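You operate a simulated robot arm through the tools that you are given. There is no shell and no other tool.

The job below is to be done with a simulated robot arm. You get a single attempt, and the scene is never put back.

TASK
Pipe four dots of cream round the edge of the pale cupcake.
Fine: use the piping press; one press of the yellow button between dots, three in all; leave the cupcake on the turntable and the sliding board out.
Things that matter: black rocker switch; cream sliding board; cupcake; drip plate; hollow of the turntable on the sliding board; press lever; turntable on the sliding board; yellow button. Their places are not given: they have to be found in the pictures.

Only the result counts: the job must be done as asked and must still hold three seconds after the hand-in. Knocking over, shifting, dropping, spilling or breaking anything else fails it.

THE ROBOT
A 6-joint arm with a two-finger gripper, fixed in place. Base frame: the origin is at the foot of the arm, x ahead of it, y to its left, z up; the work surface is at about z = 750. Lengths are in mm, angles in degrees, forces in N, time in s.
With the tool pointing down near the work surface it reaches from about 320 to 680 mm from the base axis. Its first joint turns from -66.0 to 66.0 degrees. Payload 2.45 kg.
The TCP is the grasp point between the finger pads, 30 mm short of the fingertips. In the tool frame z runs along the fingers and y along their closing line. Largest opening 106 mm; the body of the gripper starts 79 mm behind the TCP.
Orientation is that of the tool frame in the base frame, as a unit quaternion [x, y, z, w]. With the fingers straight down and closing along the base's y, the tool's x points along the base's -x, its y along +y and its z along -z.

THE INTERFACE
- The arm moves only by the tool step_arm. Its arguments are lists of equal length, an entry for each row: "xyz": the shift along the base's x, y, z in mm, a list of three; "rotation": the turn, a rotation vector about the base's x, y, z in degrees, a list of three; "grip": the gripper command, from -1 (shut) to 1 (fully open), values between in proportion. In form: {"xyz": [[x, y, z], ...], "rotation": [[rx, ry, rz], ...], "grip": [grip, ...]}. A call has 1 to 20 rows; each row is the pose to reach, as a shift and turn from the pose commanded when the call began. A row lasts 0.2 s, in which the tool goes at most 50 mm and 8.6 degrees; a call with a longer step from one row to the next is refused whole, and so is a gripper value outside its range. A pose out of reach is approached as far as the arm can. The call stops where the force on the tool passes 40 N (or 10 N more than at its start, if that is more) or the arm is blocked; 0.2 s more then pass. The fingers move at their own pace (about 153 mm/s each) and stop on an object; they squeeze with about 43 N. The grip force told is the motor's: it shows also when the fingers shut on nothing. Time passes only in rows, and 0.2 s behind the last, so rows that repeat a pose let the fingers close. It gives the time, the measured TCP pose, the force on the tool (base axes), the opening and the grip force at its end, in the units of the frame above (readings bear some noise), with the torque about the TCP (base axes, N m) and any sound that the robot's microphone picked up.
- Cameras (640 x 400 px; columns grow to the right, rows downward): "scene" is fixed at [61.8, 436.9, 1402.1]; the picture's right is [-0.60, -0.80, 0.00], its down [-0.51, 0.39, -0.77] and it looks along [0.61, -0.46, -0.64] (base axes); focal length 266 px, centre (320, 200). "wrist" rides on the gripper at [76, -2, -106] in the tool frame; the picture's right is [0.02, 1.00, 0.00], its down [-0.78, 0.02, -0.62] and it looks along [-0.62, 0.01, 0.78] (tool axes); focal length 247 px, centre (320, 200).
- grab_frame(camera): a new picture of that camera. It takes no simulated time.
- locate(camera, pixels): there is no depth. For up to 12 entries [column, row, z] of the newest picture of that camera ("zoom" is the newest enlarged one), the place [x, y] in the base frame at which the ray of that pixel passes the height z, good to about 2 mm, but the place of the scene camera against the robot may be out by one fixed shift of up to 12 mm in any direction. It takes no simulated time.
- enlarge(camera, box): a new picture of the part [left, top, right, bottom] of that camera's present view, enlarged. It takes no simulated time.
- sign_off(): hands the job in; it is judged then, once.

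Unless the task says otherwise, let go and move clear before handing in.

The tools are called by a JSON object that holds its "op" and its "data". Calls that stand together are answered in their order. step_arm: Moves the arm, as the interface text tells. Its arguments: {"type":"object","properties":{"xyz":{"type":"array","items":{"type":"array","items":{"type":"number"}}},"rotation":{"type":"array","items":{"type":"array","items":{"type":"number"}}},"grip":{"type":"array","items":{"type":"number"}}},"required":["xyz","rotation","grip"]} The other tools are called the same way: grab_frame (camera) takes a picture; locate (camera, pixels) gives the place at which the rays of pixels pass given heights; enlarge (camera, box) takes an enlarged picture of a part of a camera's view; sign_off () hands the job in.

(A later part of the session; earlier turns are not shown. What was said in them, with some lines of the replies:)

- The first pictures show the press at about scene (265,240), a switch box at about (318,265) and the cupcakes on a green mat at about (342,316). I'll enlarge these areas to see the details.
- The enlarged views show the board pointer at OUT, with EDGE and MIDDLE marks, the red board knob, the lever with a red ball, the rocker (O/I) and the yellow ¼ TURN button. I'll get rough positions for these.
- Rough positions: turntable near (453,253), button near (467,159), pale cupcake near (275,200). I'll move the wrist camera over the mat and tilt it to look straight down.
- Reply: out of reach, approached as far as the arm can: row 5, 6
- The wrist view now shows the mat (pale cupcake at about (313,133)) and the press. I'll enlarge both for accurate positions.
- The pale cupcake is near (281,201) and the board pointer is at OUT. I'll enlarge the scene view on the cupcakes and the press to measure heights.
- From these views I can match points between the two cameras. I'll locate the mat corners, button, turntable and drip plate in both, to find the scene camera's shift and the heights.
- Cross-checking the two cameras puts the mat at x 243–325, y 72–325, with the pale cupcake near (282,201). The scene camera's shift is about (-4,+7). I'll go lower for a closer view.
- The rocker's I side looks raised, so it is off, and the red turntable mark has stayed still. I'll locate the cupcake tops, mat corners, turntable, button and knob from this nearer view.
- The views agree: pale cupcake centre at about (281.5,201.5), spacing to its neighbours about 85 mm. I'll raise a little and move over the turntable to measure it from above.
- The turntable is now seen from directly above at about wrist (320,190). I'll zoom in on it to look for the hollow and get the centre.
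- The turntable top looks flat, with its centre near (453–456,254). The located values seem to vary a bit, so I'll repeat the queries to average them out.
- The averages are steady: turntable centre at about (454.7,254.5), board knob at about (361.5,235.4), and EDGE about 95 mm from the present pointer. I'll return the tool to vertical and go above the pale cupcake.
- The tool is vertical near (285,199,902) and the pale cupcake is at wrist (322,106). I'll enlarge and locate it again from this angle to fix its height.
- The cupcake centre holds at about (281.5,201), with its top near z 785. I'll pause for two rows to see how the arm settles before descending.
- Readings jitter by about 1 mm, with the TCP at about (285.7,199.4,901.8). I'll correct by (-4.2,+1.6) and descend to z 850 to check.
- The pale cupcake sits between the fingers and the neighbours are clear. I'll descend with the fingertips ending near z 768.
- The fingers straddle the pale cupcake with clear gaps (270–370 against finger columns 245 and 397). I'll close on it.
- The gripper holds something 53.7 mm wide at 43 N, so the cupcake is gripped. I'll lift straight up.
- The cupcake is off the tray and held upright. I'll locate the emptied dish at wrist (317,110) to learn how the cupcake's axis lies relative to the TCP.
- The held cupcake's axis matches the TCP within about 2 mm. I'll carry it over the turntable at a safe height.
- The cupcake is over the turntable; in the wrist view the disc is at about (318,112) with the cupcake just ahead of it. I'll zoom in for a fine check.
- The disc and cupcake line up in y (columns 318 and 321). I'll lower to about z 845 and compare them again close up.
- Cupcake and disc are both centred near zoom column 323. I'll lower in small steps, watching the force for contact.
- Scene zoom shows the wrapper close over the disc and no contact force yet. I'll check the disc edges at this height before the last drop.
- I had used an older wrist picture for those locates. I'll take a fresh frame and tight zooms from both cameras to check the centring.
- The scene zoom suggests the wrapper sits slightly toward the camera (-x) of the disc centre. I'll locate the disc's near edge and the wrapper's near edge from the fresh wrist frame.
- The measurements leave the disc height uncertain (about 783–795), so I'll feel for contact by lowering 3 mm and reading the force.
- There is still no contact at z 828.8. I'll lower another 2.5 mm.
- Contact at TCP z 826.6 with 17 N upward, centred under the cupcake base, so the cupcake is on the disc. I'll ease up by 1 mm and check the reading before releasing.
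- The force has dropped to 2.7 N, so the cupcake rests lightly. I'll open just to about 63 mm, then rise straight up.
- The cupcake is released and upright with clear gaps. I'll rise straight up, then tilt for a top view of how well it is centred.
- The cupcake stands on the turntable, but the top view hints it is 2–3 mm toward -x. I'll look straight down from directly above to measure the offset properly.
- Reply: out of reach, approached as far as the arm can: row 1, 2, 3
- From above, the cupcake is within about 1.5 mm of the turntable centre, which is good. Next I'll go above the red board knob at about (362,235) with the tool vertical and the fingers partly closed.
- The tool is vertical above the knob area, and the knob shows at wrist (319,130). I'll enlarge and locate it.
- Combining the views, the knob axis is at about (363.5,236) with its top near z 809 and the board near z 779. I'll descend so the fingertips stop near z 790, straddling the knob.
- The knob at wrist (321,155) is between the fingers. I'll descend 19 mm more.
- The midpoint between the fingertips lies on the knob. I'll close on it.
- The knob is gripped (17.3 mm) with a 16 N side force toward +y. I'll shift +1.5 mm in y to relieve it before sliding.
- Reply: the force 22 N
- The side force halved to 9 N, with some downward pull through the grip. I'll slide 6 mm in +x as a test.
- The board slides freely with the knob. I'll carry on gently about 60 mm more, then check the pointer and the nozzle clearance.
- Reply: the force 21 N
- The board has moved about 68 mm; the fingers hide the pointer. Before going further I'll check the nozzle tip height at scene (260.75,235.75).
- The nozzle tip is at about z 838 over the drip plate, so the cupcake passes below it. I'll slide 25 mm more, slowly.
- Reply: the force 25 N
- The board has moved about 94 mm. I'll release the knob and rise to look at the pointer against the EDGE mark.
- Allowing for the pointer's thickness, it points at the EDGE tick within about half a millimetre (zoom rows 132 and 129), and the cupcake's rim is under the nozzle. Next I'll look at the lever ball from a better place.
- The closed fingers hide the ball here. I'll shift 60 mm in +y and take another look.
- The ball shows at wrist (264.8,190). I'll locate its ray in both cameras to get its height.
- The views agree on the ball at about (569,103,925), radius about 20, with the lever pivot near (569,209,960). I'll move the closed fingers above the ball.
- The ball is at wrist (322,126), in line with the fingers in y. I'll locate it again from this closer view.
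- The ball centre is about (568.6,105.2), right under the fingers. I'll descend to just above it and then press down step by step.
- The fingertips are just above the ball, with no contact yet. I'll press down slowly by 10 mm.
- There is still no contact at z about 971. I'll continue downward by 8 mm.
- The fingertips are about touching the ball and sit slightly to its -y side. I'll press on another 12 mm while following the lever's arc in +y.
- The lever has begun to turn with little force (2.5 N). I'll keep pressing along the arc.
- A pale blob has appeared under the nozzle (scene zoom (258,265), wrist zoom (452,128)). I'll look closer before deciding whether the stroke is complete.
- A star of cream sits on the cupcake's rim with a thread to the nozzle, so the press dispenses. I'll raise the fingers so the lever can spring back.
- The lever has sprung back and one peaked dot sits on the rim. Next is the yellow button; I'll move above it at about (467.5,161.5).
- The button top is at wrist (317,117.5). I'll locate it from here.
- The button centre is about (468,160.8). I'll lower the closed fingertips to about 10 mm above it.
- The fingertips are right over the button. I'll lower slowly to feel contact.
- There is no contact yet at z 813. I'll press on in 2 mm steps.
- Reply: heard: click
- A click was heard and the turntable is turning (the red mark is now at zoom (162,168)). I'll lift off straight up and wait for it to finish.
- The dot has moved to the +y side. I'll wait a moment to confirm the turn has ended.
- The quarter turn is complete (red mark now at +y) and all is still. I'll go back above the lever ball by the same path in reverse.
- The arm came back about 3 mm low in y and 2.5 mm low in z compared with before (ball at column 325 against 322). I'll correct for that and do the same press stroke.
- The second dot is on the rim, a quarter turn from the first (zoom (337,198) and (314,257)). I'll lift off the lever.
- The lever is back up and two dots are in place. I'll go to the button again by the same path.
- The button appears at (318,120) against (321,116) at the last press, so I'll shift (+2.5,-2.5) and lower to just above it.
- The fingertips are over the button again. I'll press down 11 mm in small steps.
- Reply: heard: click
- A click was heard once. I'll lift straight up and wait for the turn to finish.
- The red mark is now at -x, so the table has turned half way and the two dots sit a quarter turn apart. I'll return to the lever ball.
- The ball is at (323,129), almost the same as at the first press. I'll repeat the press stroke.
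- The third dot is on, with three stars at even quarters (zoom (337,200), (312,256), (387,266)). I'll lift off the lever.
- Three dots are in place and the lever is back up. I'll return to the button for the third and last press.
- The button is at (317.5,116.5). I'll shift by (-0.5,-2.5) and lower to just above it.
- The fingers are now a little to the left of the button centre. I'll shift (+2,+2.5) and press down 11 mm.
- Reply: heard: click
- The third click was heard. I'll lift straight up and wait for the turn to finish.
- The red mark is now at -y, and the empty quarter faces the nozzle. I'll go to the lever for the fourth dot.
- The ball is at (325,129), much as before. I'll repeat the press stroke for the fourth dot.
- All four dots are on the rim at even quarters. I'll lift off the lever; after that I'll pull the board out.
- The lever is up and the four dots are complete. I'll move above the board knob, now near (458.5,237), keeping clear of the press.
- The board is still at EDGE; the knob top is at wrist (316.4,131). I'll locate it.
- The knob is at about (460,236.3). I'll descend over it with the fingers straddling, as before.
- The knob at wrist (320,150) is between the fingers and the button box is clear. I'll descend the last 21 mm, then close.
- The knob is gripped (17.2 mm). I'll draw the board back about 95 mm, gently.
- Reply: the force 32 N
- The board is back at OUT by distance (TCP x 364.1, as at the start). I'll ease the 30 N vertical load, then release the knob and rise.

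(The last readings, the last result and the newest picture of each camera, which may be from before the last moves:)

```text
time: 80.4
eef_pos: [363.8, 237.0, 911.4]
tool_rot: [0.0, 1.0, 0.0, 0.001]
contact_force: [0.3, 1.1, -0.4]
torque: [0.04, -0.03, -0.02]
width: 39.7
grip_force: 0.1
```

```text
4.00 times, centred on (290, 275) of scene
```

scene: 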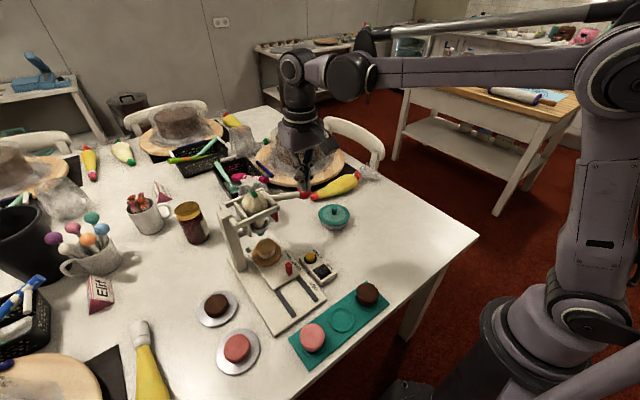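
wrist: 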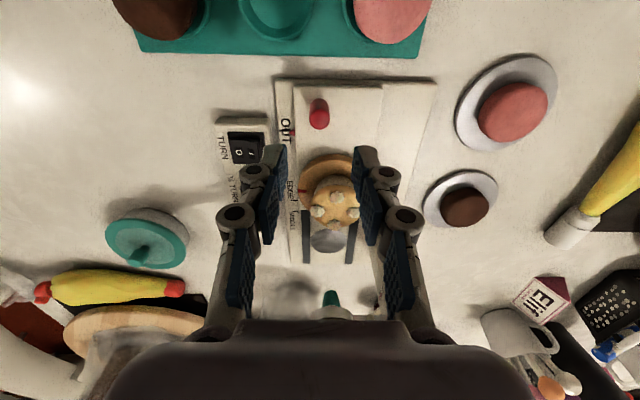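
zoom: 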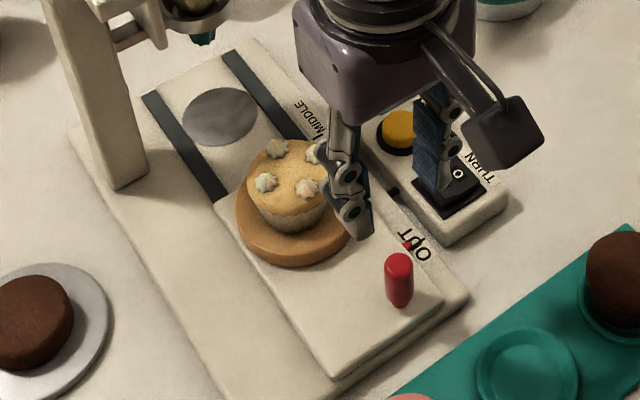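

The pointer is back at OUT (wrist zoom (245,157)) and the decorated cupcake sits on the turntable. I'll move well clear and take final pictures.

{"op": "step_arm", "data": {"xyz": [[0, 0, 40], [0, -10, 85], [10, -30, 130], [20, -55, 170], [30, -80, 200], [30, -80, 200]], "rotation": [[0, 0, 0], [0, 0, 0], [0, 0, 0], [0, 0, 0], [0, 0, 0], [0, 0, 0]], "grip": [0, 0, 0, 0, 0, 0]}}

{"op": "grab_frame", "data": {"camera": "scene"}}

{"op": "enlarge", "data": {"camera": "scene", "box": [240, 230, 340, 310]}}

{"op": "grab_frame", "data": {"camera": "wrist"}}

{"op": "enlarge", "data": {"camera": "wrist", "box": [320, 40, 480, 180]}}

```text
refused: row 3 steps farther than a row can; nothing moved
```

```text
taken
```

scene: 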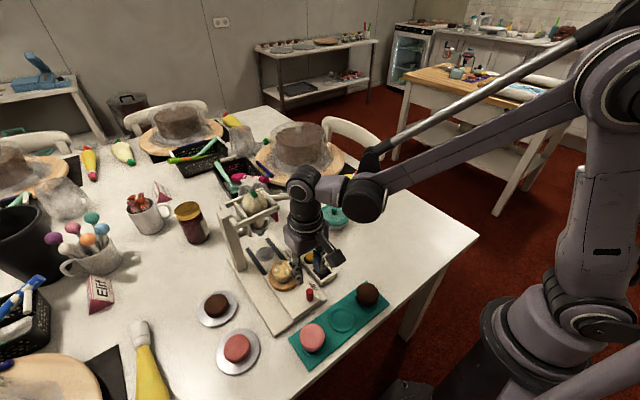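

```text
5.00 times, centred on (290, 270) of scene
```

zoom: 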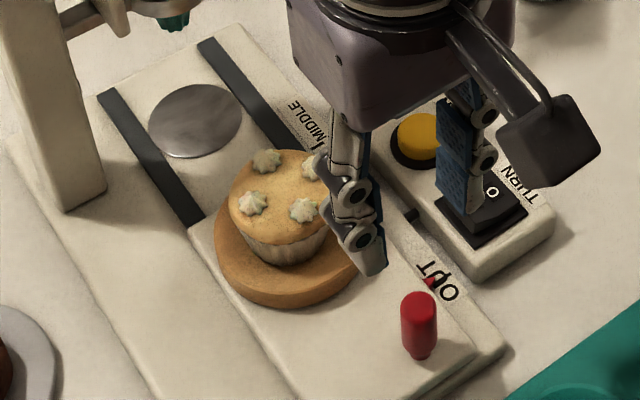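

```text
taken
```

wrist: 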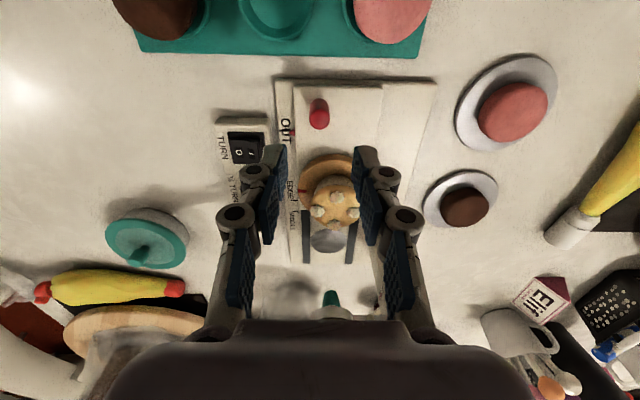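

```text
2.86 times, centred on (400, 110) of wrist
```

zoom: 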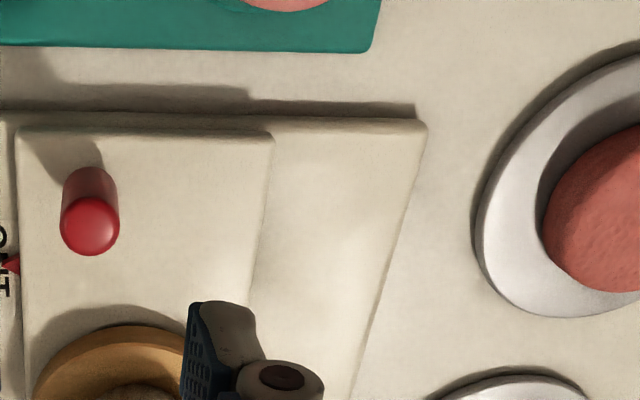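

The last call was refused because one step was too long, so nothing moved. The pictures show the board out and the knob back at its first place; I'll repeat the retreat with shorter steps.

{"op": "step_arm", "data": {"xyz": [[0, 0, 35], [0, -5, 75], [5, -20, 110], [12, -40, 145], [20, -60, 175], [25, -75, 200], [25, -75, 200], [25, -75, 200]], "rotation": [[0, 0, 0], [0, 0, 0], [0, 0, 0], [0, 0, 0], [0, 0, 0], [0, 0, 0], [0, 0, 0], [0, 0, 0]], "grip": [0, 0, 0, 0, 0, 0, 0, 0]}}

{"op": "grab_frame", "data": {"camera": "scene"}}

{"op": "enlarge", "data": {"camera": "scene", "box": [240, 230, 340, 310]}}

{"op": "grab_frame", "data": {"camera": "wrist"}}

{"op": "enlarge", "data": {"camera": "wrist", "box": [300, 60, 460, 180]}}

```text
time: 82.2
eef_pos: [390.8, 161.5, 1110.6]
tool_rot: [0.001, 1.0, 0.0, 0.001]
contact_force: [-0.9, -0.4, 0.0]
torque: [-0.01, 0.02, 0.0]
width: 52.7
grip_force: 0.0
```

```text
taken
```

scene: 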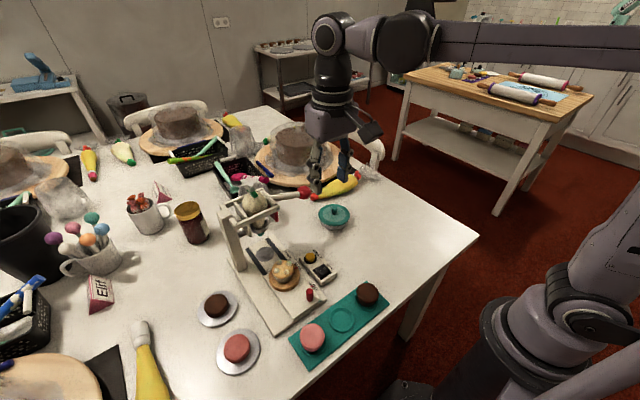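

```text
5.00 times, centred on (290, 270) of scene
```

zoom: 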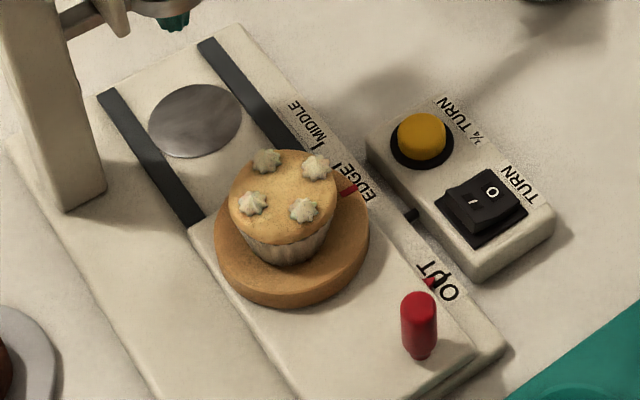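

```text
taken
```

wrist: 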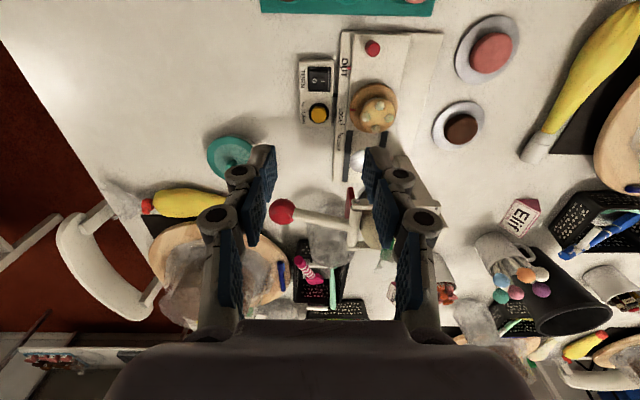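

```text
3.33 times, centred on (380, 120) of wrist
```

zoom: 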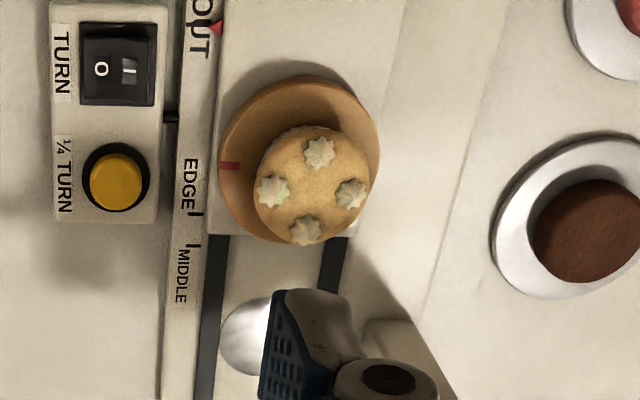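

The final pictures show four even dots round the rim of the pale cupcake (wrist zoom (319,152), (273,190), (351,194), (305,230)). The board is at OUT, the rocker is off, the drip plate is clean and everything else is in place, with the arm clear, so I'll hand in.

{"op": "sign_off", "data": {}}

```text
The job is handed in.
```

I piped four dots of cream, evenly spaced a quarter turn apart, round the edge of the pale cupcake, and handed the job in. I haven't seen a verdict from the judging.

- **Piping:** I used the piping press, with one press of the lever for each dot and the board set at the EDGE mark.
- **Yellow button:** I pressed it three times, once between dots. Each press gave one click and turned the table a quarter turn.
- **How it was left:** The cupcake is on the turntable, about 1–2 mm off centre by the pictures. The sliding board is back at OUT, the lever is up and the black rocker switch was never touched.
- **Rest of the scene:** The drip plate looks clean, and I saw nothing else shifted or knocked over in the last pictures. The gripper had let go and the arm was well clear.
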